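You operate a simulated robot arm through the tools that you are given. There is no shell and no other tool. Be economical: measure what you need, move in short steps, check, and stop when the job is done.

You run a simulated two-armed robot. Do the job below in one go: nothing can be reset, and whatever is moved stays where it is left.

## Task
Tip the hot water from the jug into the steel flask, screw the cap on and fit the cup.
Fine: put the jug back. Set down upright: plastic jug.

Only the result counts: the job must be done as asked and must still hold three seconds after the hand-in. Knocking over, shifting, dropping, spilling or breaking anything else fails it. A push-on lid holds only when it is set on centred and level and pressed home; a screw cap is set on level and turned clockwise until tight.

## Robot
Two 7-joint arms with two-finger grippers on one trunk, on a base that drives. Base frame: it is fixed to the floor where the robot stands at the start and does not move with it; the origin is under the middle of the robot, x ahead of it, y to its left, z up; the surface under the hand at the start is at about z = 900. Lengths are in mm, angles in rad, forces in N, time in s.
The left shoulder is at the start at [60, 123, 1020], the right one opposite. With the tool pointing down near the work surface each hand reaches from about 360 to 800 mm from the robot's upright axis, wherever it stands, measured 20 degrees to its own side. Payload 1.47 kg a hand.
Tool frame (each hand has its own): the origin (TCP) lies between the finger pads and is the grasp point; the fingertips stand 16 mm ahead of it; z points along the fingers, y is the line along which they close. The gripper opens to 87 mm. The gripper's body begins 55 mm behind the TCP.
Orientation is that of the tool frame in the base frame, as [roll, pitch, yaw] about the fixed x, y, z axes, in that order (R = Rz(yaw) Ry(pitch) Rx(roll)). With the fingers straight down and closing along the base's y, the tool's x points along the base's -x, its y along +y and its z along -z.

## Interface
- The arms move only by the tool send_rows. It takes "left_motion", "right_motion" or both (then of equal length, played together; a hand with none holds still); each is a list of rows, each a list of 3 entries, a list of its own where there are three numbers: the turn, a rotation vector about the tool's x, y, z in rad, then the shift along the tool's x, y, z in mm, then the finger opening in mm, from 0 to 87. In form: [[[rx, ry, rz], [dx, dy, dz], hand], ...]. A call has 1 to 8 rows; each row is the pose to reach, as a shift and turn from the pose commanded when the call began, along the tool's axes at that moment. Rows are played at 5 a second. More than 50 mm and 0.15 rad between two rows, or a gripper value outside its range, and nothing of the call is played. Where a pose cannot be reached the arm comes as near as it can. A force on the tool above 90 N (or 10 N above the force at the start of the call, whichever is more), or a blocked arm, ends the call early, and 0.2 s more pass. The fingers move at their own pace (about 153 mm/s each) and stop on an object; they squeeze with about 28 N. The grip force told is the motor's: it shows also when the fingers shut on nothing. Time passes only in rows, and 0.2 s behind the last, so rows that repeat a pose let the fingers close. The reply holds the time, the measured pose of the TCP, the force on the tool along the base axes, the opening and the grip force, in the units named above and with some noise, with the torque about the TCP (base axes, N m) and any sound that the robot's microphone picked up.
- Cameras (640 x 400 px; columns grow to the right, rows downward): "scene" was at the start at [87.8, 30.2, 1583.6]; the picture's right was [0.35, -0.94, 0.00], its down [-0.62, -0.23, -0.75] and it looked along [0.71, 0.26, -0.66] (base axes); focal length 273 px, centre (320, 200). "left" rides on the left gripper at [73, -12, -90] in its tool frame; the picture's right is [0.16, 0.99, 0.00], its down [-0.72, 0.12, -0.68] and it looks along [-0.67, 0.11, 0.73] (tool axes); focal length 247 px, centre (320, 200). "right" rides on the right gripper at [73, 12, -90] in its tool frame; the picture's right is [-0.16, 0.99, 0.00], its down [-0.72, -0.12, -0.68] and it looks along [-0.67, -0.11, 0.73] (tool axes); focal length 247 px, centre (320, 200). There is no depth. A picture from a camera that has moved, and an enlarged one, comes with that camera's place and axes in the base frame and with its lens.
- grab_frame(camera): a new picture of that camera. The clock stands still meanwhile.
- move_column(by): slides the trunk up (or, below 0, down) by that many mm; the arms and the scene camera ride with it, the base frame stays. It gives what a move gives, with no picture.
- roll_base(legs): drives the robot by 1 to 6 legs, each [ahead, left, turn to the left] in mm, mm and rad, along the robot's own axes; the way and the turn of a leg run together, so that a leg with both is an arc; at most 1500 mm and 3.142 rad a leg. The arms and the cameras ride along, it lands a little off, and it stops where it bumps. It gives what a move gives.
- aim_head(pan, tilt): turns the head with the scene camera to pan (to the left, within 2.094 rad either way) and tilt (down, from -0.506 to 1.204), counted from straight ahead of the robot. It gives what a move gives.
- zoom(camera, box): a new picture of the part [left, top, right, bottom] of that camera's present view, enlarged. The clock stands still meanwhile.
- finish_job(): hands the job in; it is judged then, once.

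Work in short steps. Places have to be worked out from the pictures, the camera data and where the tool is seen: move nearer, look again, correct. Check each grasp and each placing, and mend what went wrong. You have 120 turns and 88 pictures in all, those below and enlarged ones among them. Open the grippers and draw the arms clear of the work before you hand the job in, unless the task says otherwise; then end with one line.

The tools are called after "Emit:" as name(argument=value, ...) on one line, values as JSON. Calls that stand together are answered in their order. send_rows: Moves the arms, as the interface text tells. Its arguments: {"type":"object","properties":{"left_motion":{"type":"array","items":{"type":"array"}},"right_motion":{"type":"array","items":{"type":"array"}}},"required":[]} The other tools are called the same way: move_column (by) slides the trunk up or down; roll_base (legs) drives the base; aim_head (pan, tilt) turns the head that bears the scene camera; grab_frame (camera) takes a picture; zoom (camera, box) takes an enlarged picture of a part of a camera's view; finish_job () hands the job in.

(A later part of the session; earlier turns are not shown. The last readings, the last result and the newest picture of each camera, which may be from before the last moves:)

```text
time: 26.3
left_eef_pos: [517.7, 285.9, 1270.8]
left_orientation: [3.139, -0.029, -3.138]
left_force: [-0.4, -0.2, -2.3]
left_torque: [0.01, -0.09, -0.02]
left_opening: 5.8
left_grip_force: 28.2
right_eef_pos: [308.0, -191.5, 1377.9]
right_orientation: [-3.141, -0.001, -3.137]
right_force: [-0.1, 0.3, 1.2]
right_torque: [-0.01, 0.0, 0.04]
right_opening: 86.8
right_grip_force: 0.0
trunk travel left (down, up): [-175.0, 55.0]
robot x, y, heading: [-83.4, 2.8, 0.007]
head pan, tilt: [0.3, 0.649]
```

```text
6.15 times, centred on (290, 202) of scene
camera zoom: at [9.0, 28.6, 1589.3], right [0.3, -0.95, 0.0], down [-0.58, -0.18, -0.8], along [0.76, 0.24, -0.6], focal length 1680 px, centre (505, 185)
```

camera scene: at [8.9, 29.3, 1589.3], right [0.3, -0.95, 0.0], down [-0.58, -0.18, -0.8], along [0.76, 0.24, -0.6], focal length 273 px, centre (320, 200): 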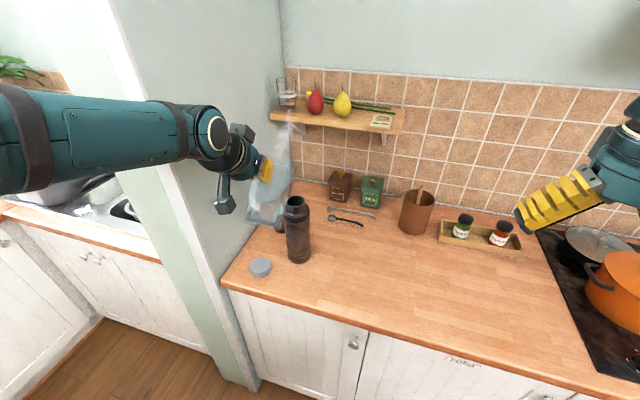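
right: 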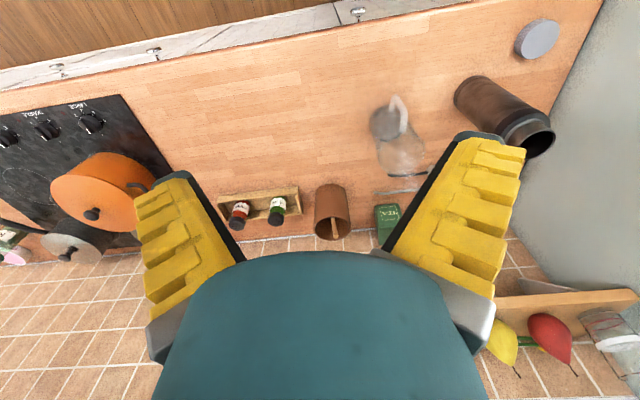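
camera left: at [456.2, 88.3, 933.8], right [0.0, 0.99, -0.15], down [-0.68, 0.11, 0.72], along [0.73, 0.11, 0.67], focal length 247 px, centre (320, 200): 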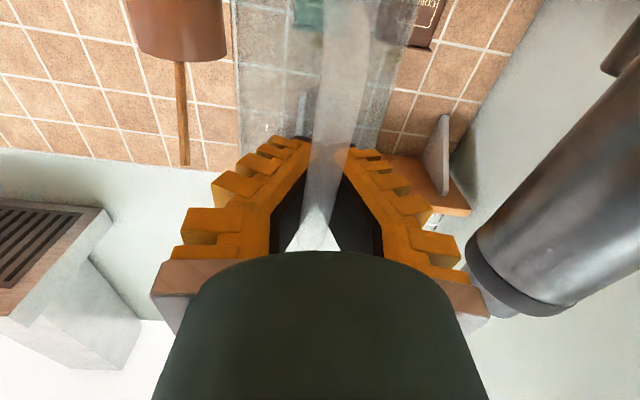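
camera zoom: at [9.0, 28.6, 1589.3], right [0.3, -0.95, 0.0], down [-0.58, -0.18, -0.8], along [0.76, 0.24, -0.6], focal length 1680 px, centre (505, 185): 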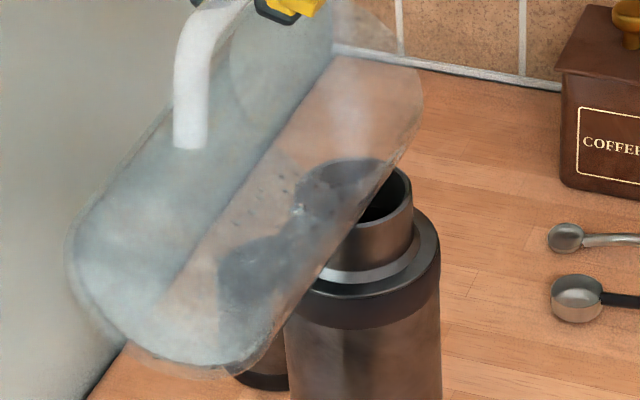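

Water is draining (weight falling), all into the mouth. I continue to ~100°.

Emit:
send_rows(left_motion=[[[0, 0.03, 0], [-4, 0, -1.5], 0], [[0, 0.06, 0], [-8, 0, -3], 0], [[0, 0.09, 0], [-12, 0, -4], 0], [[0, 0.12, 0], [-17, 0, -5.5], 0], [[0, 0.15, 0], [-21, 0, -6.5], 0], [[0, 0.15, 0], [-21, 0, -6.5], 0], [[0, 0.15, 0], [-21, 0, -6.5], 0]])

Emit:
zoom(camera="scene", box=[245, 170, 335, 235])

```text
time: 27.9
left_eef_pos: [539.7, 287.3, 1277.7]
left_orientation: [3.138, -0.179, -3.139]
left_force: [-1.2, -0.3, -2.6]
left_torque: [0.05, -0.11, -0.01]
left_opening: 6.0
left_grip_force: 28.1
right_eef_pos: [309.4, -193.5, 1377.4]
right_orientation: [-3.141, 0.0, -3.138]
right_force: [0.5, 0.1, -0.4]
right_torque: [0.01, 0.02, 0.01]
right_opening: 87.0
right_grip_force: 0.1
trunk travel left (down, up): [-175.0, 55.0]
robot x, y, heading: [-85.0, 2.6, 0.008]
head pan, tilt: [0.3, 0.649]
```

```text
6.15 times, centred on (290, 202) of scene
camera zoom: at [9.1, 28.6, 1589.3], right [0.3, -0.95, 0.0], down [-0.58, -0.18, -0.8], along [0.76, 0.24, -0.6], focal length 1680 px, centre (505, 185)
```

zoom: 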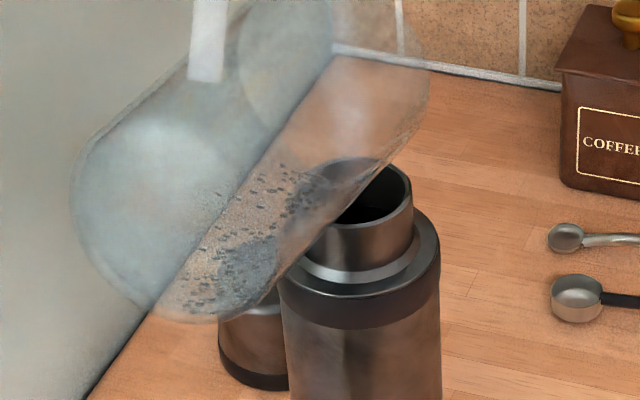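

Last water is sliding out. I tilt to ~112° and wait for drips.

Emit:
send_rows(left_motion=[[[0, 0.05, 0], [-6, 0, -1.5], 0], [[0, 0.1, 0], [-12, 0, -3], 0], [[0, 0.15, 0], [-19, 0, -4.5], 0], [[0, 0.2, 0], [-25, 0, -6], 0], [[0, 0.2, 0], [-25, 0, -6], 0], [[0, 0.2, 0], [-25, 0, -6], 0], [[0, 0.2, 0], [-25, 0, -6], 0], [[0, 0.2, 0], [-25, 0, -6], 0]])

Emit:
zoom(camera="scene", box=[245, 170, 335, 235])

```text
time: 29.7
left_eef_pos: [528.4, 273.8, 1280.7]
left_orientation: [3.135, -0.353, 3.139]
left_force: [0.5, 0.0, -2.4]
left_torque: [-0.01, -0.16, 0.01]
left_opening: 5.9
left_grip_force: 28.6
left hand out of reach, approached as far as the arm can: row 2, 3, 4, 5, 6, 7, 8
right_eef_pos: [308.7, -193.0, 1379.1]
right_orientation: [-3.141, -0.001, -3.136]
right_force: [-0.5, 0.0, 0.7]
right_torque: [-0.04, 0.01, 0.0]
right_opening: 87.0
right_grip_force: 0.2
trunk travel left (down, up): [-175.0, 55.0]
robot x, y, heading: [-78.9, -0.2, 0.004]
head pan, tilt: [0.3, 0.649]
```

```text
6.15 times, centred on (290, 202) of scene
camera zoom: at [8.7, 29.0, 1589.3], right [0.3, -0.95, 0.0], down [-0.58, -0.18, -0.8], along [0.76, 0.24, -0.6], focal length 1680 px, centre (505, 185)
```

zoom: 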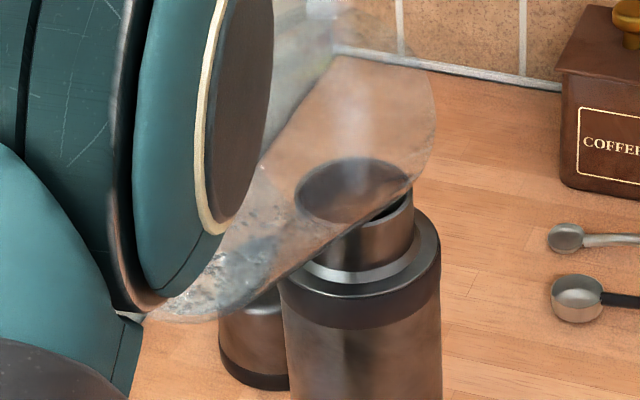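

The arm ran out of reach and drifted the spout back off the mouth's centre; I return at once to the reachable ~100° pose over the mouth.

Emit:
send_rows(left_motion=[[[0, -0.1, 0], [-8, 9, -0.5], 0], [[0, -0.17, 0], [-12, 13, -0.5], 0]])

Emit:
zoom(camera="scene", box=[245, 170, 335, 235])

```text
time: 30.3
left_eef_pos: [539.4, 288.0, 1277.5]
left_orientation: [3.139, -0.209, -3.14]
left_force: [-0.8, 0.1, -2.2]
left_torque: [0.05, -0.15, 0.0]
left_opening: 6.1
left_grip_force: 28.0
right_eef_pos: [308.8, -192.2, 1377.8]
right_orientation: [-3.14, 0.0, -3.137]
right_force: [0.5, -0.2, -0.3]
right_torque: [-0.05, -0.01, 0.02]
right_opening: 86.9
right_grip_force: 0.0
trunk travel left (down, up): [-175.0, 55.0]
robot x, y, heading: [-84.6, 4.3, -0.0]
head pan, tilt: [0.3, 0.649]
```

```text
6.15 times, centred on (290, 202) of scene
camera zoom: at [8.7, 28.6, 1589.3], right [0.3, -0.95, 0.0], down [-0.58, -0.18, -0.8], along [0.76, 0.24, -0.6], focal length 1680 px, centre (505, 185)
```

zoom: 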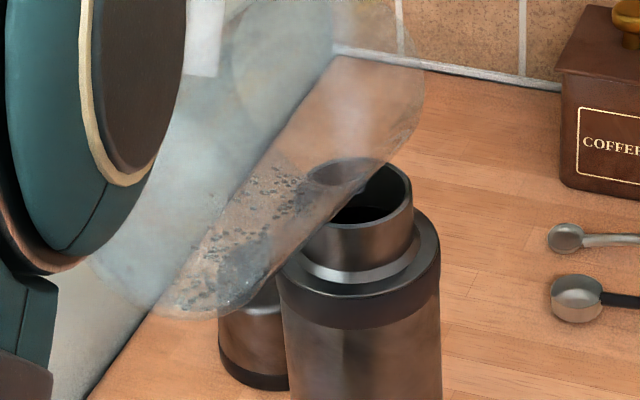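

Some drops are still in the jug; flask shoulder looks dry. I wait here 1.6 s to see whether it drains.

Emit:
send_rows(left_motion=[[[0, 0.02, 0], [-3, 0, 0], 0], [[0, 0.02, 0], [-3, 0, 0], 0], [[0, 0.02, 0], [-3, 0, 0], 0], [[0, 0.02, 0], [-3, 0, 0], 0], [[0, 0.02, 0], [-3, 0, 0], 0], [[0, 0.02, 0], [-3, 0, 0], 0], [[0, 0.02, 0], [-3, 0, 0], 0], [[0, 0.02, 0], [-3, 0, 0], 0]])

Emit:
zoom(camera="scene", box=[255, 180, 315, 225])

```text
time: 32.1
left_eef_pos: [541.3, 287.4, 1278.4]
left_orientation: [3.136, -0.229, -3.139]
left_force: [-0.4, 0.6, -3.3]
left_torque: [0.02, -0.13, 0.0]
left_opening: 6.0
left_grip_force: 28.0
right_eef_pos: [308.7, -193.1, 1377.7]
right_orientation: [3.14, 0.0, -3.135]
right_force: [0.4, 0.2, -0.3]
right_torque: [0.0, 0.04, -0.04]
right_opening: 87.0
right_grip_force: 0.1
trunk travel left (down, up): [-175.0, 55.0]
robot x, y, heading: [-81.2, -1.3, 0.005]
head pan, tilt: [0.3, 0.649]
```

```text
8.89 times, centred on (285, 202) of scene
camera zoom: at [8.9, 28.7, 1589.3], right [0.3, -0.95, 0.0], down [-0.58, -0.18, -0.8], along [0.76, 0.24, -0.6], focal length 2427 px, centre (631, 178)
```

zoom: 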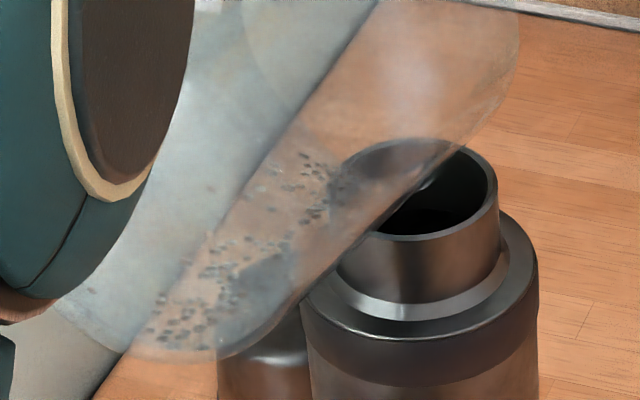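

Drops remain on the wall. Raising the trunk gives more reach at this height, so I raise it 50 mm (jug moves straight up over the mouth).

Emit:
move_column(by=50)

```text
time: 33.1
left_eef_pos: [541.5, 287.5, 1328.3]
left_orientation: [3.138, -0.23, -3.137]
left_force: [-0.3, -0.2, -1.9]
left_torque: [0.02, -0.14, 0.02]
left_opening: 5.8
left_grip_force: 28.1
right_eef_pos: [307.1, -192.2, 1427.7]
right_orientation: [-3.142, 0.001, -3.137]
right_force: [0.7, -1.1, 0.4]
right_torque: [0.01, -0.01, 0.04]
right_opening: 87.0
right_grip_force: 0.1
trunk travel left (down, up): [-225.0, 5.0]
robot x, y, heading: [-83.1, 4.1, 0.006]
head pan, tilt: [0.3, 0.649]
```

I lower back to the mouth and tilt further to ~112°.

Emit:
send_rows(left_motion=[[[0, 0, 0], [-5, 0, 23], 0], [[0, 0, 0], [-11, 0, 46], 0], [[0, 0.05, 0], [-19, 0, 44.5], 0], [[0, 0.1, 0], [-26, 0, 43], 0], [[0, 0.15, 0], [-34, 0, 41], 0], [[0, 0.15, 0], [-34, 0, 41], 0], [[0, 0.15, 0], [-34, 0, 41], 0]])

Emit:
zoom(camera="scene", box=[245, 180, 325, 245])

```text
time: 34.7
left_eef_pos: [552.9, 292.0, 1278.2]
left_orientation: [3.139, -0.378, -3.138]
left_force: [-0.1, 0.0, -2.1]
left_torque: [0.0, -0.13, -0.01]
left_opening: 6.0
left_grip_force: 27.9
left hand out of reach, approached as far as the arm can: row 5, 6, 7
right_eef_pos: [309.0, -193.2, 1427.4]
right_orientation: [-3.14, -0.001, -3.137]
right_force: [-0.3, -0.3, 0.0]
right_torque: [0.02, 0.02, -0.04]
right_opening: 86.7
right_grip_force: 0.1
trunk travel left (down, up): [-225.0, 5.0]
robot x, y, heading: [-89.1, -0.6, 0.005]
head pan, tilt: [0.3, 0.649]
```

```text
6.15 times, centred on (285, 212) of scene
camera zoom: at [8.8, 28.7, 1639.3], right [0.3, -0.95, 0.0], down [-0.58, -0.18, -0.8], along [0.76, 0.24, -0.6], focal length 1680 px, centre (535, 123)
```

zoom: 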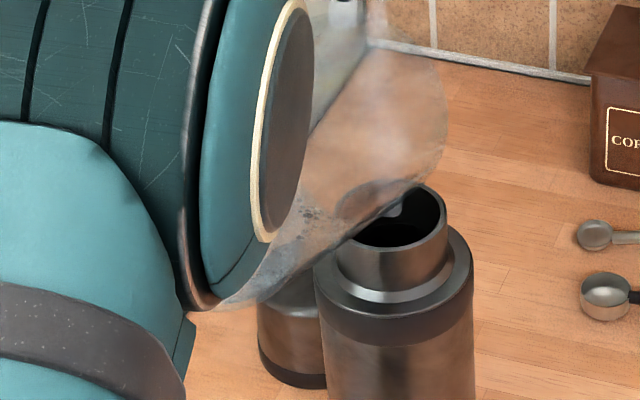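

The spout tip is over the mouth and the drops are nearly gone. I hold another 1.6 s.

Emit:
send_rows(left_motion=[[[0, 0, 0], [0, 0, 0], 0], [[0, 0, 0], [0, 0, 0], 0], [[0, 0, 0], [0, 0, 0], 0], [[0, 0, 0], [0, 0, 0], 0], [[0, 0, 0], [0, 0, 0], 0], [[0, 0, 0], [0, 0, 0], 0], [[0, 0, 0], [0, 0, 0], 0], [[0, 0, 0], [0, 0, 0], 0]])

Emit:
zoom(camera="scene", box=[245, 180, 325, 245])

```text
time: 36.5
left_eef_pos: [552.2, 293.6, 1277.9]
left_orientation: [3.137, -0.377, -3.138]
left_force: [0.4, -0.2, -2.4]
left_torque: [0.04, -0.12, 0.02]
left_opening: 6.1
left_grip_force: 28.0
right_eef_pos: [309.2, -191.7, 1427.6]
right_orientation: [-3.14, 0.0, -3.136]
right_force: [0.0, -0.3, 0.5]
right_torque: [-0.01, 0.04, 0.02]
right_opening: 87.1
right_grip_force: 0.1
trunk travel left (down, up): [-225.0, 5.0]
robot x, y, heading: [-81.2, 2.5, 0.007]
head pan, tilt: [0.3, 0.649]
```

```text
6.15 times, centred on (285, 212) of scene
camera zoom: at [8.9, 28.7, 1639.3], right [0.3, -0.95, 0.0], down [-0.58, -0.18, -0.8], along [0.76, 0.24, -0.6], focal length 1680 px, centre (535, 123)
```

zoom: 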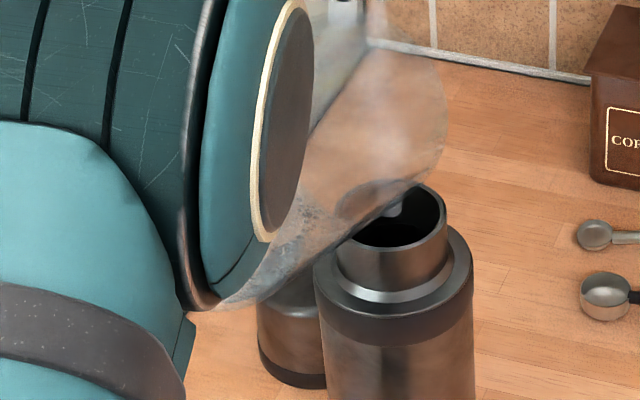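

No more movement: the jug is empty. I tilt it back while rising and backing away from the flask.

Emit:
send_rows(left_motion=[[[0, -0.05, 0], [10, 0, -15], 0], [[0, -0.15, 0], [24, 0, -22], 0], [[0, -0.25, 0], [38, 0, -25], 0], [[0, -0.35, 0], [52, 0, -25], 0], [[0, -0.45, 0], [68, 0, -22], 0], [[0, -0.55, 0], [84, 0, -18], 0], [[0, -0.65, 0], [100, 0, -14], 0], [[0, -0.75, 0], [114, 0, -10], 0]])

Emit:
grab_frame(camera="scene")

```text
time: 38.3
left_eef_pos: [449.0, 291.9, 1331.7]
left_orientation: [3.137, 0.374, -3.141]
left_force: [-1.0, 0.8, -2.6]
left_torque: [-0.03, -0.02, 0.02]
left_opening: 6.1
left_grip_force: 27.7
right_eef_pos: [306.4, -191.5, 1428.0]
right_orientation: [3.141, -0.003, -3.136]
right_force: [0.3, -0.4, 0.6]
right_torque: [0.01, -0.04, 0.0]
right_opening: 86.9
right_grip_force: 0.1
trunk travel left (down, up): [-225.0, 5.0]
robot x, y, heading: [-83.6, 1.7, 0.01]
head pan, tilt: [0.3, 0.649]
```

```text
45 pictures are left
camera scene: at [7.4, 29.0, 1639.4], right [0.3, -0.95, 0.0], down [-0.58, -0.18, -0.8], along [0.76, 0.24, -0.6], focal length 273 px, centre (320, 200)
```

scene: 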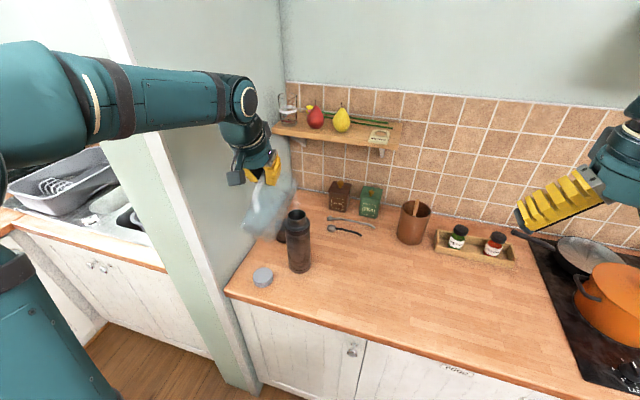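

No spills anywhere. I move the jug back to the right, over its original place, levelling gradually.

Emit:
send_rows(left_motion=[[[0, -0.05, 0], [2, -24, -1], 0], [[0, -0.1, 0], [5, -48, -2], 0], [[0, -0.15, 0], [7, -72, -3], 0], [[0, -0.2, 0], [9, -96, -4], 0], [[0, -0.25, 0], [12, -120, -5], 0], [[0, -0.3, 0], [14, -144, -6], 0], [[0, -0.35, 0], [16, -168, -7], 0], [[0, -0.4, 0], [19, -192, -7], 0]])

Emit:
move_column(by=-50)

```text
time: 40.1
left_eef_pos: [429.4, 98.8, 1330.5]
left_orientation: [3.135, 0.775, 3.14]
left_force: [-0.1, 0.0, -2.3]
left_torque: [0.04, 0.06, 0.02]
left_opening: 6.4
left_grip_force: 28.2
right_eef_pos: [309.1, -194.0, 1428.5]
right_orientation: [-3.14, 0.001, -3.136]
right_force: [0.1, -0.2, 0.1]
right_torque: [-0.01, -0.02, -0.01]
right_opening: 87.0
right_grip_force: 0.1
trunk travel left (down, up): [-225.0, 5.0]
robot x, y, heading: [-79.5, 2.6, 0.008]
head pan, tilt: [0.3, 0.649]
```

```text
time: 41.0
left_eef_pos: [428.9, 99.8, 1280.7]
left_orientation: [3.135, 0.772, 3.141]
left_force: [0.0, -0.1, -1.5]
left_torque: [0.02, 0.08, -0.02]
left_opening: 6.4
left_grip_force: 27.5
right_eef_pos: [308.4, -192.6, 1377.5]
right_orientation: [3.141, 0.0, -3.136]
right_force: [-0.1, -0.7, -0.2]
right_torque: [-0.02, -0.01, 0.02]
right_opening: 86.8
right_grip_force: 0.2
trunk travel left (down, up): [-175.0, 55.0]
robot x, y, heading: [-83.6, 4.4, 0.007]
head pan, tilt: [0.3, 0.649]
```

Now I level the jug completely while lowering along the reverse of the earlier path.

Emit:
send_rows(left_motion=[[[0, -0.1, 0], [3, 0, 15], 0], [[0, -0.2, 0], [7, 0, 30], 0], [[0, -0.3, 0], [10, 0, 45], 0], [[0, -0.4, 0], [14, 0, 60], 0], [[0, -0.5, 0], [17, 0, 75], 0], [[0, -0.6, 0], [21, 0, 90], 0], [[0, -0.7, 0], [25, 0, 105], 0], [[0, -0.798, 0], [28, 0, 119], 0]])

```text
time: 42.8
left_eef_pos: [488.6, 100.0, 1181.1]
left_orientation: [3.092, 1.525, 3.095]
left_force: [-0.1, -0.2, -2.2]
left_torque: [0.0, 0.04, -0.02]
left_opening: 5.9
left_grip_force: 27.8
left hand out of reach, approached as far as the arm can: row 8
right_eef_pos: [308.6, -192.1, 1377.5]
right_orientation: [-3.141, 0.003, -3.137]
right_force: [1.0, -0.1, 0.8]
right_torque: [0.01, -0.02, 0.01]
right_opening: 87.2
right_grip_force: 0.1
trunk travel left (down, up): [-175.0, 55.0]
robot x, y, heading: [-82.5, 1.6, 0.005]
head pan, tilt: [0.3, 0.649]
```

Nearly level; the torque reading looks low, so I check the view before lowering.

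Emit:
grab_frame(camera="scene")

Emit:
grab_frame(camera="left")

```text
44 pictures are left
camera scene: at [8.5, 28.5, 1589.4], right [0.3, -0.95, 0.0], down [-0.58, -0.18, -0.8], along [0.76, 0.24, -0.6], focal length 273 px, centre (320, 200)
```

scene: 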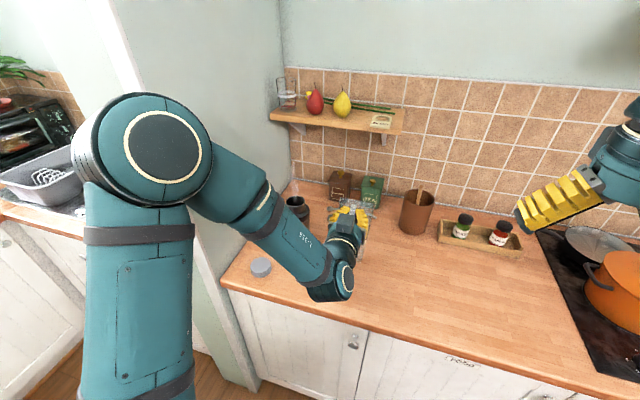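

```text
43 pictures are left
camera left: at [395.3, 90.3, 1111.6], right [-0.01, 0.99, -0.16], down [-0.65, 0.11, 0.76], along [0.76, 0.11, 0.64], focal length 247 px, centre (320, 200)
```

left: 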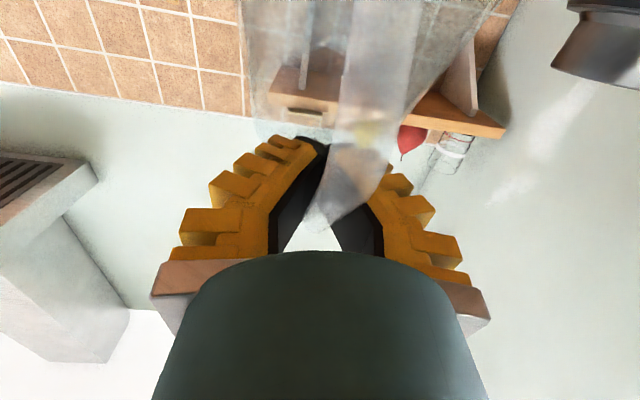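

I zoom onto the jug in the scene view to check its lean.

Emit:
zoom(camera="scene", box=[310, 165, 400, 240])

```text
5.33 times, centred on (355, 202) of scene
camera zoom: at [8.5, 28.5, 1589.4], right [0.3, -0.95, 0.0], down [-0.58, -0.18, -0.8], along [0.76, 0.24, -0.6], focal length 1456 px, centre (133, 187)
```

zoom: 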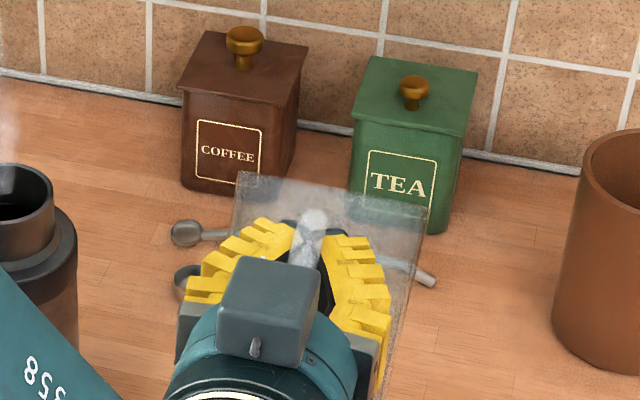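

The jug has pivoted ~34° nose-down in the grip. I will set its front bottom edge on the counter and roll it level about that edge; first I drive the base 55 mm forward for reach.

Emit:
roll_base(legs=[[55, 0, 0]])

Emit:
send_rows(left_motion=[[[0, -0.046, 0], [10, 0, 20], 0], [[0, -0.046, 0], [30, 0, 40], 0], [[0, -0.046, 0], [50, 0, 55], 0], [[0, -0.046, 0], [70, 0, 66], 0], [[0, -0.046, 0], [90, 0, 72], 0]])

Emit:
zoom(camera="scene", box=[300, 165, 420, 255])

```text
time: 43.7
left_eef_pos: [545.8, 99.8, 1180.1]
left_orientation: [3.075, 1.519, 3.078]
left_force: [0.1, -0.5, -2.3]
left_torque: [0.0, 0.0, -0.01]
left_opening: 6.0
left_grip_force: 27.9
right_eef_pos: [364.5, -192.7, 1377.0]
right_orientation: [3.141, -0.002, -3.136]
right_force: [1.3, 0.0, 0.1]
right_torque: [0.0, 0.02, -0.01]
right_opening: 87.0
right_grip_force: 0.1
trunk travel left (down, up): [-175.0, 55.0]
robot x, y, heading: [-26.2, 3.7, 0.004]
head pan, tilt: [0.3, 0.649]
```

```text
time: 44.9
left_eef_pos: [608.5, 81.1, 1088.8]
left_orientation: [2.428, 1.56, 2.45]
left_force: [0.4, -0.1, -2.5]
left_torque: [-0.03, 0.06, -0.03]
left_opening: 6.0
left_grip_force: 27.6
left hand out of reach, approached as far as the arm can: row 1, 2, 3, 4, 5
right_eef_pos: [364.1, -191.3, 1379.1]
right_orientation: [3.141, -0.001, -3.136]
right_force: [-0.4, -0.5, 0.3]
right_torque: [-0.03, 0.0, -0.04]
right_opening: 87.2
right_grip_force: 0.0
trunk travel left (down, up): [-175.0, 55.0]
robot x, y, heading: [-27.1, 2.8, 0.003]
head pan, tilt: [0.3, 0.649]
```

```text
4.44 times, centred on (360, 210) of scene
camera zoom: at [63.8, 29.7, 1589.3], right [0.3, -0.95, 0.0], down [-0.58, -0.18, -0.8], along [0.76, 0.24, -0.61], focal length 1214 px, centre (142, 156)
```

zoom: 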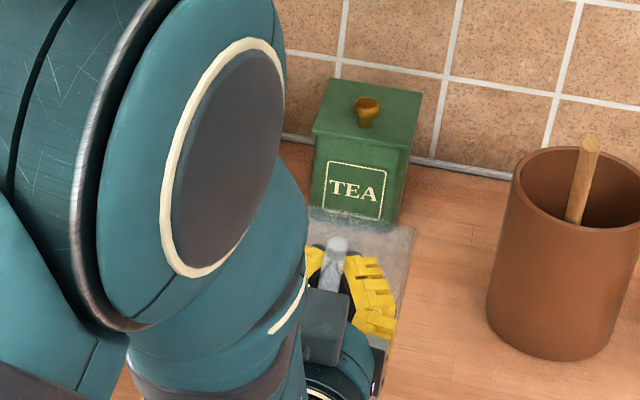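

Position is (608,81,1089). I correct y and lower to just touching.

Emit:
send_rows(left_motion=[[[0, 0, 0], [6, 9, 0], 0], [[0, 0, 0], [12, 17, 0], 0], [[0, 0, 0], [20, 17, 0], 0], [[0, 0, 0], [27, 17, 0], 0]])

Emit:
grab_frame(camera="scene")

```text
time: 45.9
left_eef_pos: [606.9, 77.3, 1066.7]
left_orientation: [2.29, 1.563, 2.31]
left_force: [-0.4, -0.2, -3.2]
left_torque: [0.02, 0.04, -0.04]
left_opening: 6.0
left_grip_force: 27.8
left hand out of reach, approached as far as the arm can: row 1, 2, 3, 4
right_eef_pos: [363.7, -193.0, 1377.8]
right_orientation: [-3.141, -0.002, -3.137]
right_force: [0.0, -0.5, 0.0]
right_torque: [-0.01, -0.01, -0.03]
right_opening: 86.9
right_grip_force: 0.1
trunk travel left (down, up): [-175.0, 55.0]
robot x, y, heading: [-27.1, 3.0, 0.0]
head pan, tilt: [0.3, 0.649]
```

```text
40 pictures are left
camera scene: at [63.8, 28.8, 1589.3], right [0.3, -0.95, 0.0], down [-0.58, -0.18, -0.8], along [0.76, 0.24, -0.6], focal length 273 px, centre (320, 200)
```

scene: 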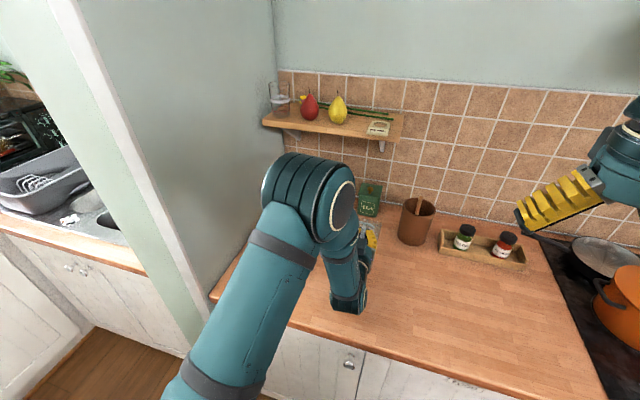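

The arm is at a joint limit sideways, so I lift slightly and strafe the base 20 mm left instead.

Emit:
move_column(by=10)

Emit:
roll_base(legs=[[0, 21, 0]])

Emit:
zoom(camera="scene", box=[330, 200, 410, 260])

```text
time: 46.5
left_eef_pos: [607.4, 77.2, 1077.1]
left_orientation: [2.303, 1.562, 2.324]
left_force: [-0.8, -0.5, -2.9]
left_torque: [0.01, 0.0, 0.0]
left_opening: 6.0
left_grip_force: 27.8
right_eef_pos: [363.9, -192.0, 1387.2]
right_orientation: [-3.142, -0.001, -3.136]
right_force: [-0.5, -0.5, 0.4]
right_torque: [0.02, 0.01, 0.01]
right_opening: 87.1
right_grip_force: 0.1
trunk travel left (down, up): [-185.0, 45.0]
robot x, y, heading: [-30.3, 1.5, 0.004]
head pan, tilt: [0.3, 0.649]
```

```text
time: 47.4
left_eef_pos: [605.7, 96.9, 1076.9]
left_orientation: [2.35, 1.562, 2.37]
left_force: [0.4, 0.2, -2.3]
left_torque: [-0.01, 0.05, -0.04]
left_opening: 5.9
left_grip_force: 27.8
right_eef_pos: [363.1, -171.4, 1387.0]
right_orientation: [3.141, 0.001, -3.137]
right_force: [-0.4, 0.1, -0.1]
right_torque: [-0.01, -0.03, 0.01]
right_opening: 86.9
right_grip_force: 0.0
trunk travel left (down, up): [-185.0, 45.0]
robot x, y, heading: [-27.2, 22.5, 0.006]
head pan, tilt: [0.3, 0.649]
```

```text
6.67 times, centred on (370, 230) of scene
camera zoom: at [63.4, 50.9, 1599.3], right [0.3, -0.95, 0.0], down [-0.58, -0.18, -0.8], along [0.76, 0.24, -0.6], focal length 1820 px, centre (-13, 0)
```

zoom: 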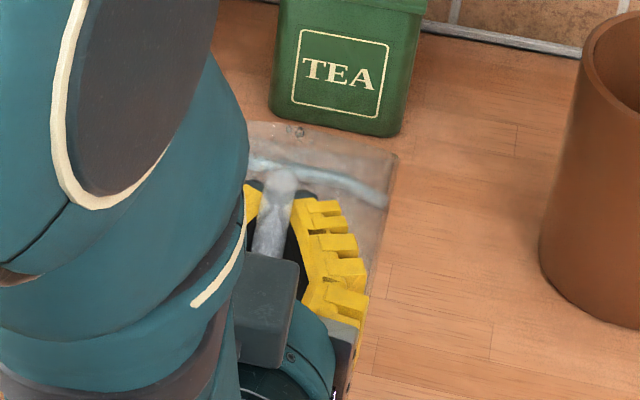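

Canister and spoons are well beyond the jug. I lower until the jug's front bottom edge meets the counter.

Emit:
send_rows(left_motion=[[[0, 0, 0], [8, 0, 0], 0], [[0, 0, 0], [14, 0, 0], 0], [[0, 0, 0], [18, 0, 0], 0], [[0, 0, 0], [21, 0, 0], 0]])

```text
time: 48.4
left_eef_pos: [605.0, 97.4, 1056.5]
left_orientation: [2.289, 1.562, 2.313]
left_force: [-0.6, 0.0, -2.9]
left_torque: [0.03, 0.05, -0.01]
left_opening: 6.0
left_grip_force: 28.1
right_eef_pos: [361.9, -170.9, 1386.8]
right_orientation: [3.141, -0.002, -3.136]
right_force: [0.4, -0.1, 0.5]
right_torque: [0.0, 0.0, 0.0]
right_opening: 87.0
right_grip_force: 0.0
trunk travel left (down, up): [-185.0, 45.0]
robot x, y, heading: [-27.7, 20.8, 0.005]
head pan, tilt: [0.3, 0.649]
```

No contact yet; I continue down in small steps.

Emit:
send_rows(left_motion=[[[0, 0, 0], [4, 0, 0], 0], [[0, 0, 0], [8, 0, 0], 0], [[0, 0, 0], [11, 0, 0], 0]])

Emit:
grab_frame(camera="left")

```text
time: 49.2
left_eef_pos: [604.6, 95.0, 1046.8]
left_orientation: [1.96, 1.562, 1.986]
left_force: [-0.9, -0.1, 10.2]
left_torque: [-0.03, 0.04, 0.01]
left_opening: 6.1
left_grip_force: 28.2
right_eef_pos: [361.6, -171.2, 1388.2]
right_orientation: [-3.141, -0.001, -3.136]
right_force: [0.1, -1.2, 0.6]
right_torque: [0.03, 0.01, 0.03]
right_opening: 86.9
right_grip_force: 0.1
trunk travel left (down, up): [-185.0, 45.0]
robot x, y, heading: [-30.6, 22.7, -0.001]
head pan, tilt: [0.3, 0.649]
```

```text
38 pictures are left
camera left: at [515.3, 84.1, 973.4], right [-0.03, 0.99, -0.15], down [-0.68, 0.09, 0.73], along [0.73, 0.12, 0.67], focal length 247 px, centre (320, 200)
```

left: 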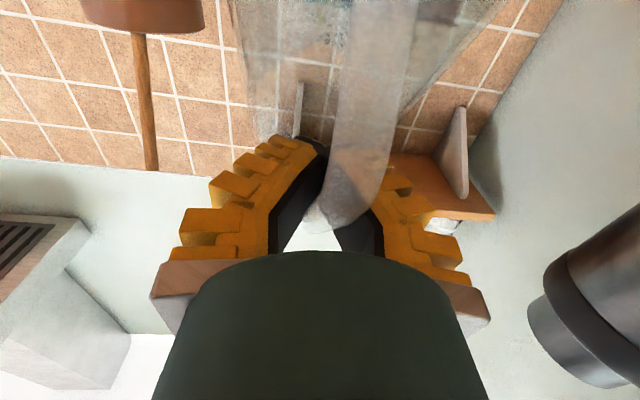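

Contact at 13 N, with the jug's bottom edge right below the TCP (tilt ≈45°). I lift a little, drive forward 38 mm so the jug ends at its original place, and will then roll it upright by driving back while lowering.

Emit:
send_rows(left_motion=[[[0, 0, 0], [-6, 0, 0], 0], [[0, 0, 0], [-12, 0, 0], 0]])

Emit:
roll_base(legs=[[38, 0, 0]])

Emit:
send_rows(left_motion=[[[0, 0, 0], [5, 0, 0], 0], [[0, 0, 0], [9, 0, 0], 0], [[0, 0, 0], [11, 0, 0], 0]])

```text
time: 49.8
left_eef_pos: [604.1, 96.8, 1057.0]
left_orientation: [2.346, 1.559, 2.369]
left_force: [-0.7, -0.3, -2.3]
left_torque: [-0.01, 0.03, -0.02]
left_opening: 6.0
left_grip_force: 28.1
right_eef_pos: [361.9, -171.6, 1388.5]
right_orientation: [-3.141, -0.001, -3.136]
right_force: [-0.2, 0.6, 0.1]
right_torque: [-0.01, -0.04, -0.03]
right_opening: 86.7
right_grip_force: 0.0
trunk travel left (down, up): [-185.0, 45.0]
robot x, y, heading: [-30.6, 25.9, 0.003]
head pan, tilt: [0.3, 0.649]
```

```text
time: 50.7
left_eef_pos: [644.1, 96.6, 1057.0]
left_orientation: [2.366, 1.559, 2.39]
left_force: [1.2, 0.0, -3.1]
left_torque: [0.0, 0.03, -0.01]
left_opening: 6.0
left_grip_force: 28.0
right_eef_pos: [401.9, -171.5, 1386.4]
right_orientation: [3.14, -0.003, -3.136]
right_force: [0.2, -0.3, 0.1]
right_torque: [0.02, 0.05, 0.01]
right_opening: 87.0
right_grip_force: 0.0
trunk travel left (down, up): [-185.0, 45.0]
robot x, y, heading: [8.2, 23.6, 0.004]
head pan, tilt: [0.3, 0.649]
```

```text
time: 51.5
left_eef_pos: [641.9, 95.7, 1046.4]
left_orientation: [2.048, 1.563, 2.075]
left_force: [0.0, -0.1, 5.3]
left_torque: [0.05, 0.1, 0.01]
left_opening: 5.9
left_grip_force: 27.9
right_eef_pos: [400.5, -171.9, 1387.5]
right_orientation: [-3.142, -0.001, -3.136]
right_force: [0.4, -1.2, -0.3]
right_torque: [0.02, 0.02, 0.01]
right_opening: 86.9
right_grip_force: 0.0
trunk travel left (down, up): [-185.0, 45.0]
robot x, y, heading: [7.9, 22.6, 0.005]
head pan, tilt: [0.3, 0.649]
```

Contact again (≈8 N). I move the hand back along the arc about the contact edge.

Emit:
send_rows(left_motion=[[[0, 0, 0], [1, 0, -7], 0], [[0, 0, 0], [1.5, 0, -14], 0], [[0, 0, 0], [2.5, 0, -20], 0], [[0, 0, 0], [4, 0, -26], 0], [[0, 0, 0], [5.5, 0, -32], 0], [[0, 0, 0], [7, 0, -38], 0]])

Emit:
grab_frame(camera="left")

```text
time: 52.9
left_eef_pos: [604.9, 96.4, 1038.8]
left_orientation: [2.304, 1.56, 2.325]
left_force: [0.5, 0.4, 0.8]
left_torque: [0.01, 0.0, -0.03]
left_opening: 5.8
left_grip_force: 27.8
right_eef_pos: [399.2, -170.4, 1386.8]
right_orientation: [-3.141, 0.0, -3.138]
right_force: [0.4, -0.4, -0.4]
right_torque: [-0.05, 0.05, -0.02]
right_opening: 86.9
right_grip_force: 0.0
trunk travel left (down, up): [-185.0, 45.0]
robot x, y, heading: [11.9, 22.5, 0.008]
head pan, tilt: [0.3, 0.649]
```

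```text
37 pictures are left
camera left: at [514.6, 84.5, 965.9], right [-0.02, 0.99, -0.15], down [-0.68, 0.09, 0.73], along [0.74, 0.12, 0.67], focal length 247 px, centre (320, 200)
```

left: 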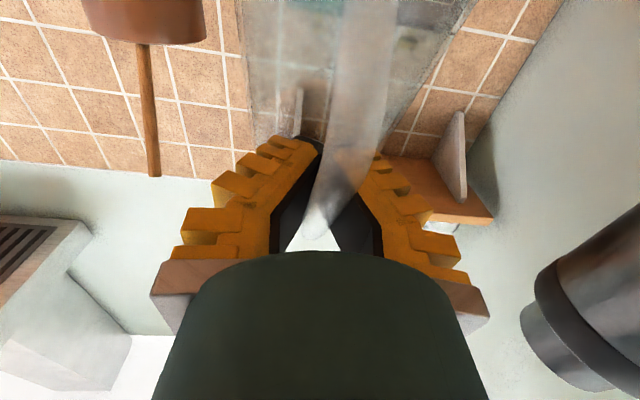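

It is rotating up nicely with light contact. I continue along the arc.

Emit:
send_rows(left_motion=[[[0, 0, 0], [2.5, 0, -7], 0], [[0, 0, 0], [5, 0, -14], 0], [[0, 0, 0], [8, 0, -20], 0], [[0, 0, 0], [10.5, 0, -26], 0], [[0, 0, 0], [13.5, 0, -32], 0], [[0, 0, 0], [16, 0, -37], 0]])

Emit:
zoom(camera="scene", box=[290, 190, 410, 280])

```text
time: 54.3
left_eef_pos: [567.9, 94.5, 1023.8]
left_orientation: [2.236, 1.561, 2.257]
left_force: [-0.1, 0.1, 0.8]
left_torque: [-0.03, 0.03, -0.03]
left_opening: 5.9
left_grip_force: 27.9
right_eef_pos: [400.8, -170.9, 1387.3]
right_orientation: [-3.141, -0.001, -3.136]
right_force: [0.2, 0.4, 0.1]
right_torque: [0.02, -0.01, -0.01]
right_opening: 86.9
right_grip_force: 0.2
trunk travel left (down, up): [-185.0, 45.0]
robot x, y, heading: [5.1, 22.5, 0.002]
head pan, tilt: [0.3, 0.649]
```

```text
4.44 times, centred on (350, 235) of scene
camera zoom: at [101.1, 49.9, 1599.3], right [0.3, -0.95, 0.0], down [-0.58, -0.18, -0.8], along [0.76, 0.24, -0.6], focal length 1214 px, centre (187, 44)
```

zoom: 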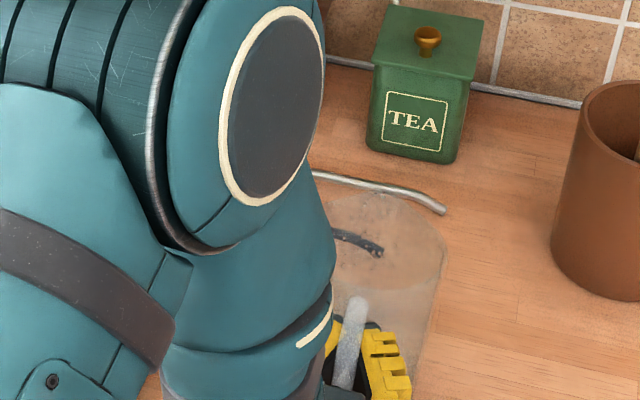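

Rim now nearly level. For the rest I let the base drive back while lowering the hand, to avoid the arm's inner limit.

Emit:
roll_base(legs=[[-13, 0, 0]])

Emit:
send_rows(left_motion=[[[0, 0, 0], [4, 0, 0], 0], [[0, 0, 0], [8, 0, 0], 0]])

Emit:
roll_base(legs=[[-14, 0, 0]])

Emit:
send_rows(left_motion=[[[0, 0, 0], [4, 0, 0], 0], [[0, 0, 0], [8, 0, 0], 0], [[0, 0, 0], [8, 0, 0], 0]])

Emit:
zoom(camera="scene", box=[290, 190, 410, 280])

Emit:
grab_frame(camera="left")

```text
time: 55.0
left_eef_pos: [557.1, 94.7, 1024.4]
left_orientation: [2.312, 1.561, 2.335]
left_force: [-0.1, -0.1, -1.2]
left_torque: [0.03, -0.03, -0.03]
left_opening: 0.1
left_grip_force: 27.6
right_eef_pos: [387.6, -170.5, 1387.8]
right_orientation: [-3.141, -0.001, -3.138]
right_force: [-0.3, -0.2, -0.3]
right_torque: [-0.01, 0.0, 0.01]
right_opening: 86.8
right_grip_force: 0.0
trunk travel left (down, up): [-185.0, 45.0]
robot x, y, heading: [-2.7, 22.3, 0.002]
head pan, tilt: [0.3, 0.649]
```

```text
time: 55.6
left_eef_pos: [554.4, 95.6, 1016.0]
left_orientation: [2.321, 1.561, 2.344]
left_force: [-0.9, -0.5, 0.4]
left_torque: [0.0, 0.0, 0.0]
left_opening: 5.9
left_grip_force: 27.9
right_eef_pos: [388.5, -171.6, 1386.7]
right_orientation: [3.141, -0.003, -3.134]
right_force: [-0.4, -0.1, 0.6]
right_torque: [-0.02, -0.01, 0.01]
right_opening: 86.7
right_grip_force: 0.1
trunk travel left (down, up): [-185.0, 45.0]
robot x, y, heading: [-5.6, 25.1, 0.002]
head pan, tilt: [0.3, 0.649]
```

```text
time: 56.4
left_eef_pos: [541.1, 95.3, 1015.9]
left_orientation: [2.323, 1.561, 2.347]
left_force: [0.2, -0.3, -0.9]
left_torque: [-0.01, 0.03, -0.03]
left_opening: 6.2
left_grip_force: 27.9
right_eef_pos: [375.5, -172.0, 1386.4]
right_orientation: [-3.141, -0.001, -3.138]
right_force: [-0.2, -0.2, 0.0]
right_torque: [-0.01, 0.0, 0.0]
right_opening: 86.9
right_grip_force: 0.0
trunk travel left (down, up): [-185.0, 45.0]
robot x, y, heading: [-21.3, 25.0, 0.002]
head pan, tilt: [0.3, 0.649]
```

```text
time: 57.2
left_eef_pos: [541.3, 95.7, 1007.0]
left_orientation: [2.312, 1.56, 2.338]
left_force: [0.5, -0.2, -0.2]
left_torque: [0.01, 0.01, -0.03]
left_opening: 0.0
left_grip_force: 28.2
right_eef_pos: [374.5, -171.2, 1387.4]
right_orientation: [-3.141, -0.002, -3.136]
right_force: [0.7, 0.1, -0.5]
right_torque: [0.03, -0.01, -0.02]
right_opening: 86.9
right_grip_force: 0.0
trunk travel left (down, up): [-185.0, 45.0]
robot x, y, heading: [-16.0, 24.2, 0.006]
head pan, tilt: [0.3, 0.649]
```

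```text
4.44 times, centred on (350, 235) of scene
camera zoom: at [75.0, 49.8, 1599.3], right [0.3, -0.95, 0.0], down [-0.58, -0.18, -0.8], along [0.76, 0.24, -0.6], focal length 1214 px, centre (187, 44)
```

zoom: 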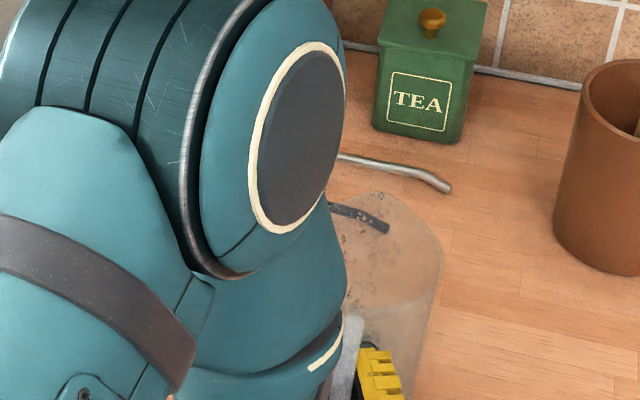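

```text
34 pictures are left
camera left: at [450.8, 84.5, 934.0], right [-0.02, 0.99, -0.15], down [-0.68, 0.09, 0.73], along [0.74, 0.12, 0.67], focal length 247 px, centre (320, 200)
```

left: 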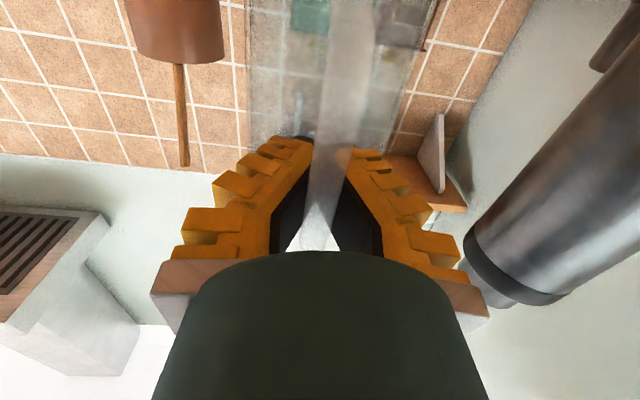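

The jug is upright and standing like at the start. I open the gripper and drive the base back to free the handle.

Emit:
send_rows(left_motion=[[[0, 0, 0], [0, 0, 0], 30], [[0, 0, 0], [0, 0, 0], 60], [[0, 0, 0], [0, 0, 0], 60]])

Emit:
roll_base(legs=[[-105, 0, 0]])

Emit:
grab_frame(camera="scene")

```text
time: 58.0
left_eef_pos: [542.8, 96.3, 1006.9]
left_orientation: [2.324, 1.56, 2.349]
left_force: [0.1, 0.3, 0.7]
left_torque: [0.02, 0.0, -0.02]
left_opening: 64.7
left_grip_force: 3.5
right_eef_pos: [374.4, -170.7, 1387.1]
right_orientation: [3.141, -0.001, -3.137]
right_force: [-0.3, 0.7, 0.2]
right_torque: [0.01, -0.01, 0.0]
right_opening: 86.8
right_grip_force: 0.0
trunk travel left (down, up): [-185.0, 45.0]
robot x, y, heading: [-16.7, 20.7, 0.002]
head pan, tilt: [0.3, 0.649]
```

```text
time: 59.1
left_eef_pos: [435.4, 94.7, 1007.9]
left_orientation: [2.272, 1.56, 2.294]
left_force: [-0.7, -0.6, 0.0]
left_torque: [-0.01, 0.01, -0.01]
left_opening: 64.6
left_grip_force: 3.5
right_eef_pos: [270.0, -172.3, 1387.8]
right_orientation: [3.141, -0.001, -3.138]
right_force: [0.1, -0.1, 0.7]
right_torque: [-0.01, -0.02, 0.01]
right_opening: 86.9
right_grip_force: 0.0
trunk travel left (down, up): [-185.0, 45.0]
robot x, y, heading: [-121.5, 22.4, 0.004]
head pan, tilt: [0.3, 0.649]
```

```text
33 pictures are left
camera scene: at [-30.8, 49.5, 1599.4], right [0.3, -0.95, 0.0], down [-0.58, -0.18, -0.8], along [0.76, 0.24, -0.6], focal length 273 px, centre (320, 200)
```

scene: 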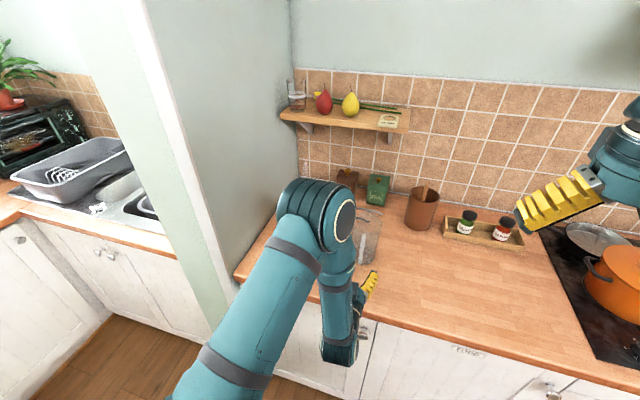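

The jug stands free. Now I raise the left hand, turning it to point down, and shift it toward the cap.

Emit:
send_rows(left_motion=[[[0, 0, 0], [-25, 5, 0], 87], [[0, 0.12, 0], [-55, 20, 0], 87], [[0, 0.25, 0], [-85, 45, 0], 87], [[0, 0.38, 0], [-115, 70, 0], 87], [[0, 0.51, 0], [-145, 95, 0], 87], [[0, 0.64, 0], [-170, 125, 0], 87], [[0, 0.77, 0], [-190, 155, 0], 87], [[0, 0.9, 0], [-200, 185, 0], 87]])

Emit:
zoom(camera="scene", box=[230, 160, 430, 290])

```text
time: 61.0
left_eef_pos: [437.1, 282.3, 1210.5]
left_orientation: [3.102, 0.674, 3.133]
left_force: [-0.9, -2.2, -1.2]
left_torque: [0.08, -0.13, 0.09]
left_opening: 86.9
left_grip_force: 0.0
left hand out of reach, approached as far as the arm can: row 3
right_eef_pos: [270.3, -171.2, 1387.6]
right_orientation: [-3.141, -0.001, -3.139]
right_force: [0.4, 1.1, -0.1]
right_torque: [-0.02, 0.04, 0.01]
right_opening: 87.2
right_grip_force: 0.0
trunk travel left (down, up): [-185.0, 45.0]
robot x, y, heading: [-120.0, 23.2, 0.003]
head pan, tilt: [0.3, 0.649]
```

```text
3.08 times, centred on (330, 225) of scene
camera zoom: at [-29.3, 51.2, 1599.2], right [0.3, -0.95, 0.0], down [-0.58, -0.18, -0.8], along [0.76, 0.24, -0.61], focal length 840 px, centre (289, 123)
```

zoom: 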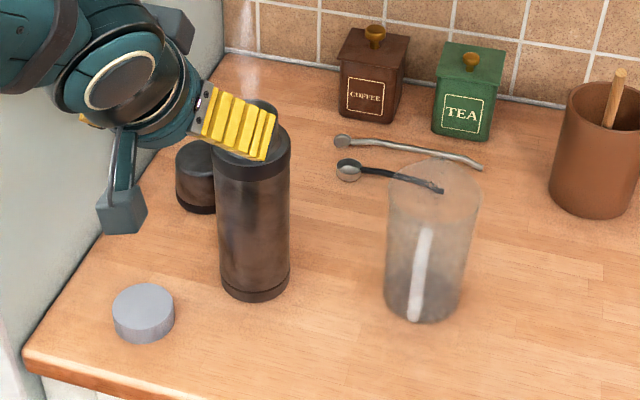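

The jug is upright at its place. I check closely how much water is still inside.

Emit:
zoom(camera="scene", box=[340, 200, 400, 270])

```text
5.71 times, centred on (370, 235) of scene
camera zoom: at [-29.3, 51.2, 1599.2], right [0.3, -0.95, 0.0], down [-0.58, -0.18, -0.8], along [0.76, 0.24, -0.61], focal length 1560 px, centre (34, 0)
```

zoom: 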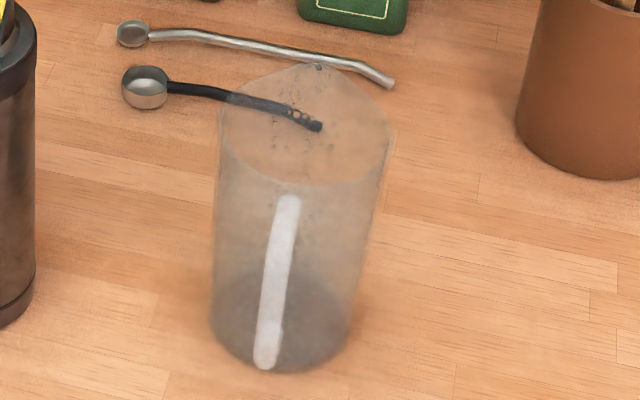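

The jug is empty apart from drops on the wall. I bring the left hand above the cap pointing down.

Emit:
send_rows(left_motion=[[[0, 0.1, 0], [4, 20, 5], 87], [[0, 0.2, 0], [10, 40, 20], 87], [[0, 0.3, 0], [18, 60, 40], 87], [[0, 0.4, 0], [26, 75, 60], 87], [[0, 0.5, 0], [34, 85, 80], 87], [[0, 0.6, 0], [42, 87, 105], 87], [[0, 0.674, 0], [50, 87, 126], 87]])

Emit:
grab_frame(camera="left")

```text
time: 62.5
left_eef_pos: [471.8, 368.7, 1079.5]
left_orientation: [3.133, -0.011, -3.12]
left_force: [0.2, 0.1, 0.3]
left_torque: [0.0, 0.02, -0.02]
left_opening: 87.1
left_grip_force: 0.0
right_eef_pos: [270.4, -171.4, 1387.5]
right_orientation: [-3.141, -0.001, -3.139]
right_force: [-0.6, -0.6, 0.7]
right_torque: [0.0, 0.03, 0.0]
right_opening: 87.4
right_grip_force: 0.1
trunk travel left (down, up): [-185.0, 45.0]
robot x, y, heading: [-118.3, 24.6, 0.007]
head pan, tilt: [0.3, 0.649]
```

```text
30 pictures are left
camera left: at [399.6, 356.9, 1168.9], right [-0.18, 0.98, 0.01], down [0.73, 0.13, 0.67], along [0.66, 0.13, -0.74], focal length 247 px, centre (320, 200)
```

left: 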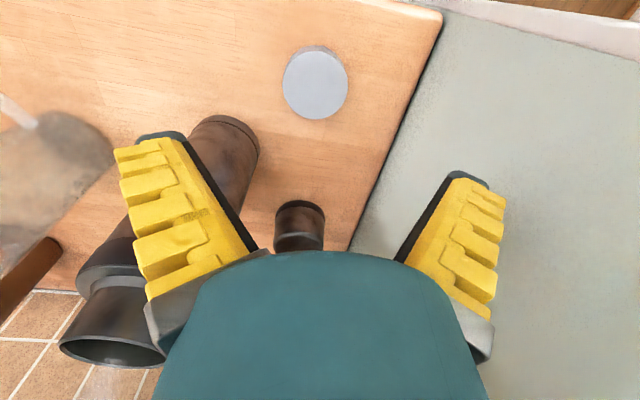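

Cap centre is (476,369) by this view. I descend over it with the fingers either side.

Emit:
send_rows(left_motion=[[[0, 0, 0], [-4, 0, 40], 87], [[0, 0, 0], [-4, 0, 80], 87], [[0, 0, 0], [-4, 0, 115], 87], [[0, 0, 0], [-4, 0, 140], 87], [[0, 0, 0], [-4, 0, 158], 87]])

Emit:
grab_frame(camera="left")

```text
time: 63.8
left_eef_pos: [473.9, 370.1, 920.9]
left_orientation: [3.134, -0.011, -3.118]
left_force: [-0.3, -0.4, -0.3]
left_torque: [0.01, 0.01, -0.02]
left_opening: 87.0
left_grip_force: 0.2
right_eef_pos: [269.7, -171.7, 1387.6]
right_orientation: [-3.141, -0.001, -3.137]
right_force: [0.2, 0.2, -0.2]
right_torque: [0.03, 0.04, 0.01]
right_opening: 87.2
right_grip_force: 0.1
trunk travel left (down, up): [-185.0, 45.0]
robot x, y, heading: [-123.3, 20.6, 0.003]
head pan, tilt: [0.3, 0.649]
```

```text
29 pictures are left
camera left: at [402.1, 357.3, 1010.4], right [-0.18, 0.98, 0.01], down [0.73, 0.13, 0.67], along [0.66, 0.13, -0.74], focal length 247 px, centre (320, 200)
```

left: 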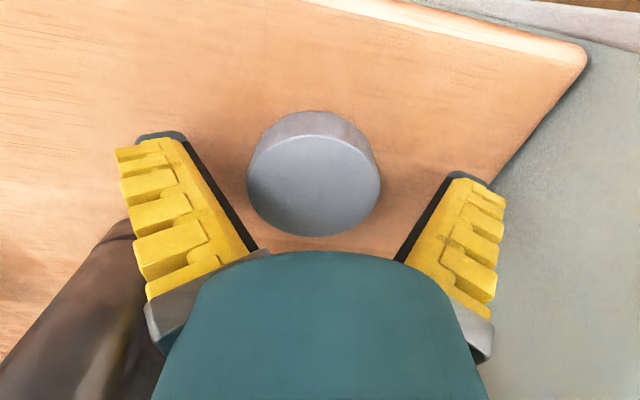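

The cap is centred under the hand. I close on it and lift slightly.

Emit:
send_rows(left_motion=[[[0, 0, 0], [0, 0, 1], 70], [[0, 0, 0], [0, 0, 1], 50], [[0, 0, 0], [0, 0, 1], 50], [[0, 0, 0], [0, 0, 1], 50], [[0, 0, 0], [0, 0, -14], 50], [[0, 0, 0], [0, 0, -29], 50]])

Emit:
grab_frame(camera="left")

```text
time: 65.2
left_eef_pos: [472.5, 369.3, 949.9]
left_orientation: [3.134, -0.01, -3.119]
left_force: [0.7, -0.4, 0.5]
left_torque: [0.0, 0.03, 0.03]
left_opening: 59.3
left_grip_force: 27.7
right_eef_pos: [269.6, -173.0, 1387.1]
right_orientation: [-3.141, -0.003, -3.139]
right_force: [0.0, -0.7, -1.2]
right_torque: [0.02, -0.03, 0.01]
right_opening: 86.8
right_grip_force: 0.2
trunk travel left (down, up): [-185.0, 45.0]
robot x, y, heading: [-120.9, 25.7, -0.004]
head pan, tilt: [0.3, 0.649]
```

```text
28 pictures are left
camera left: at [400.8, 356.5, 1039.9], right [-0.18, 0.98, 0.01], down [0.73, 0.13, 0.67], along [0.66, 0.13, -0.74], focal length 247 px, centre (320, 200)
```

left: 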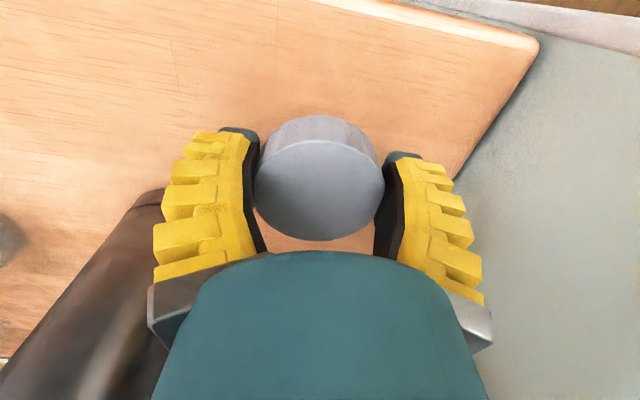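

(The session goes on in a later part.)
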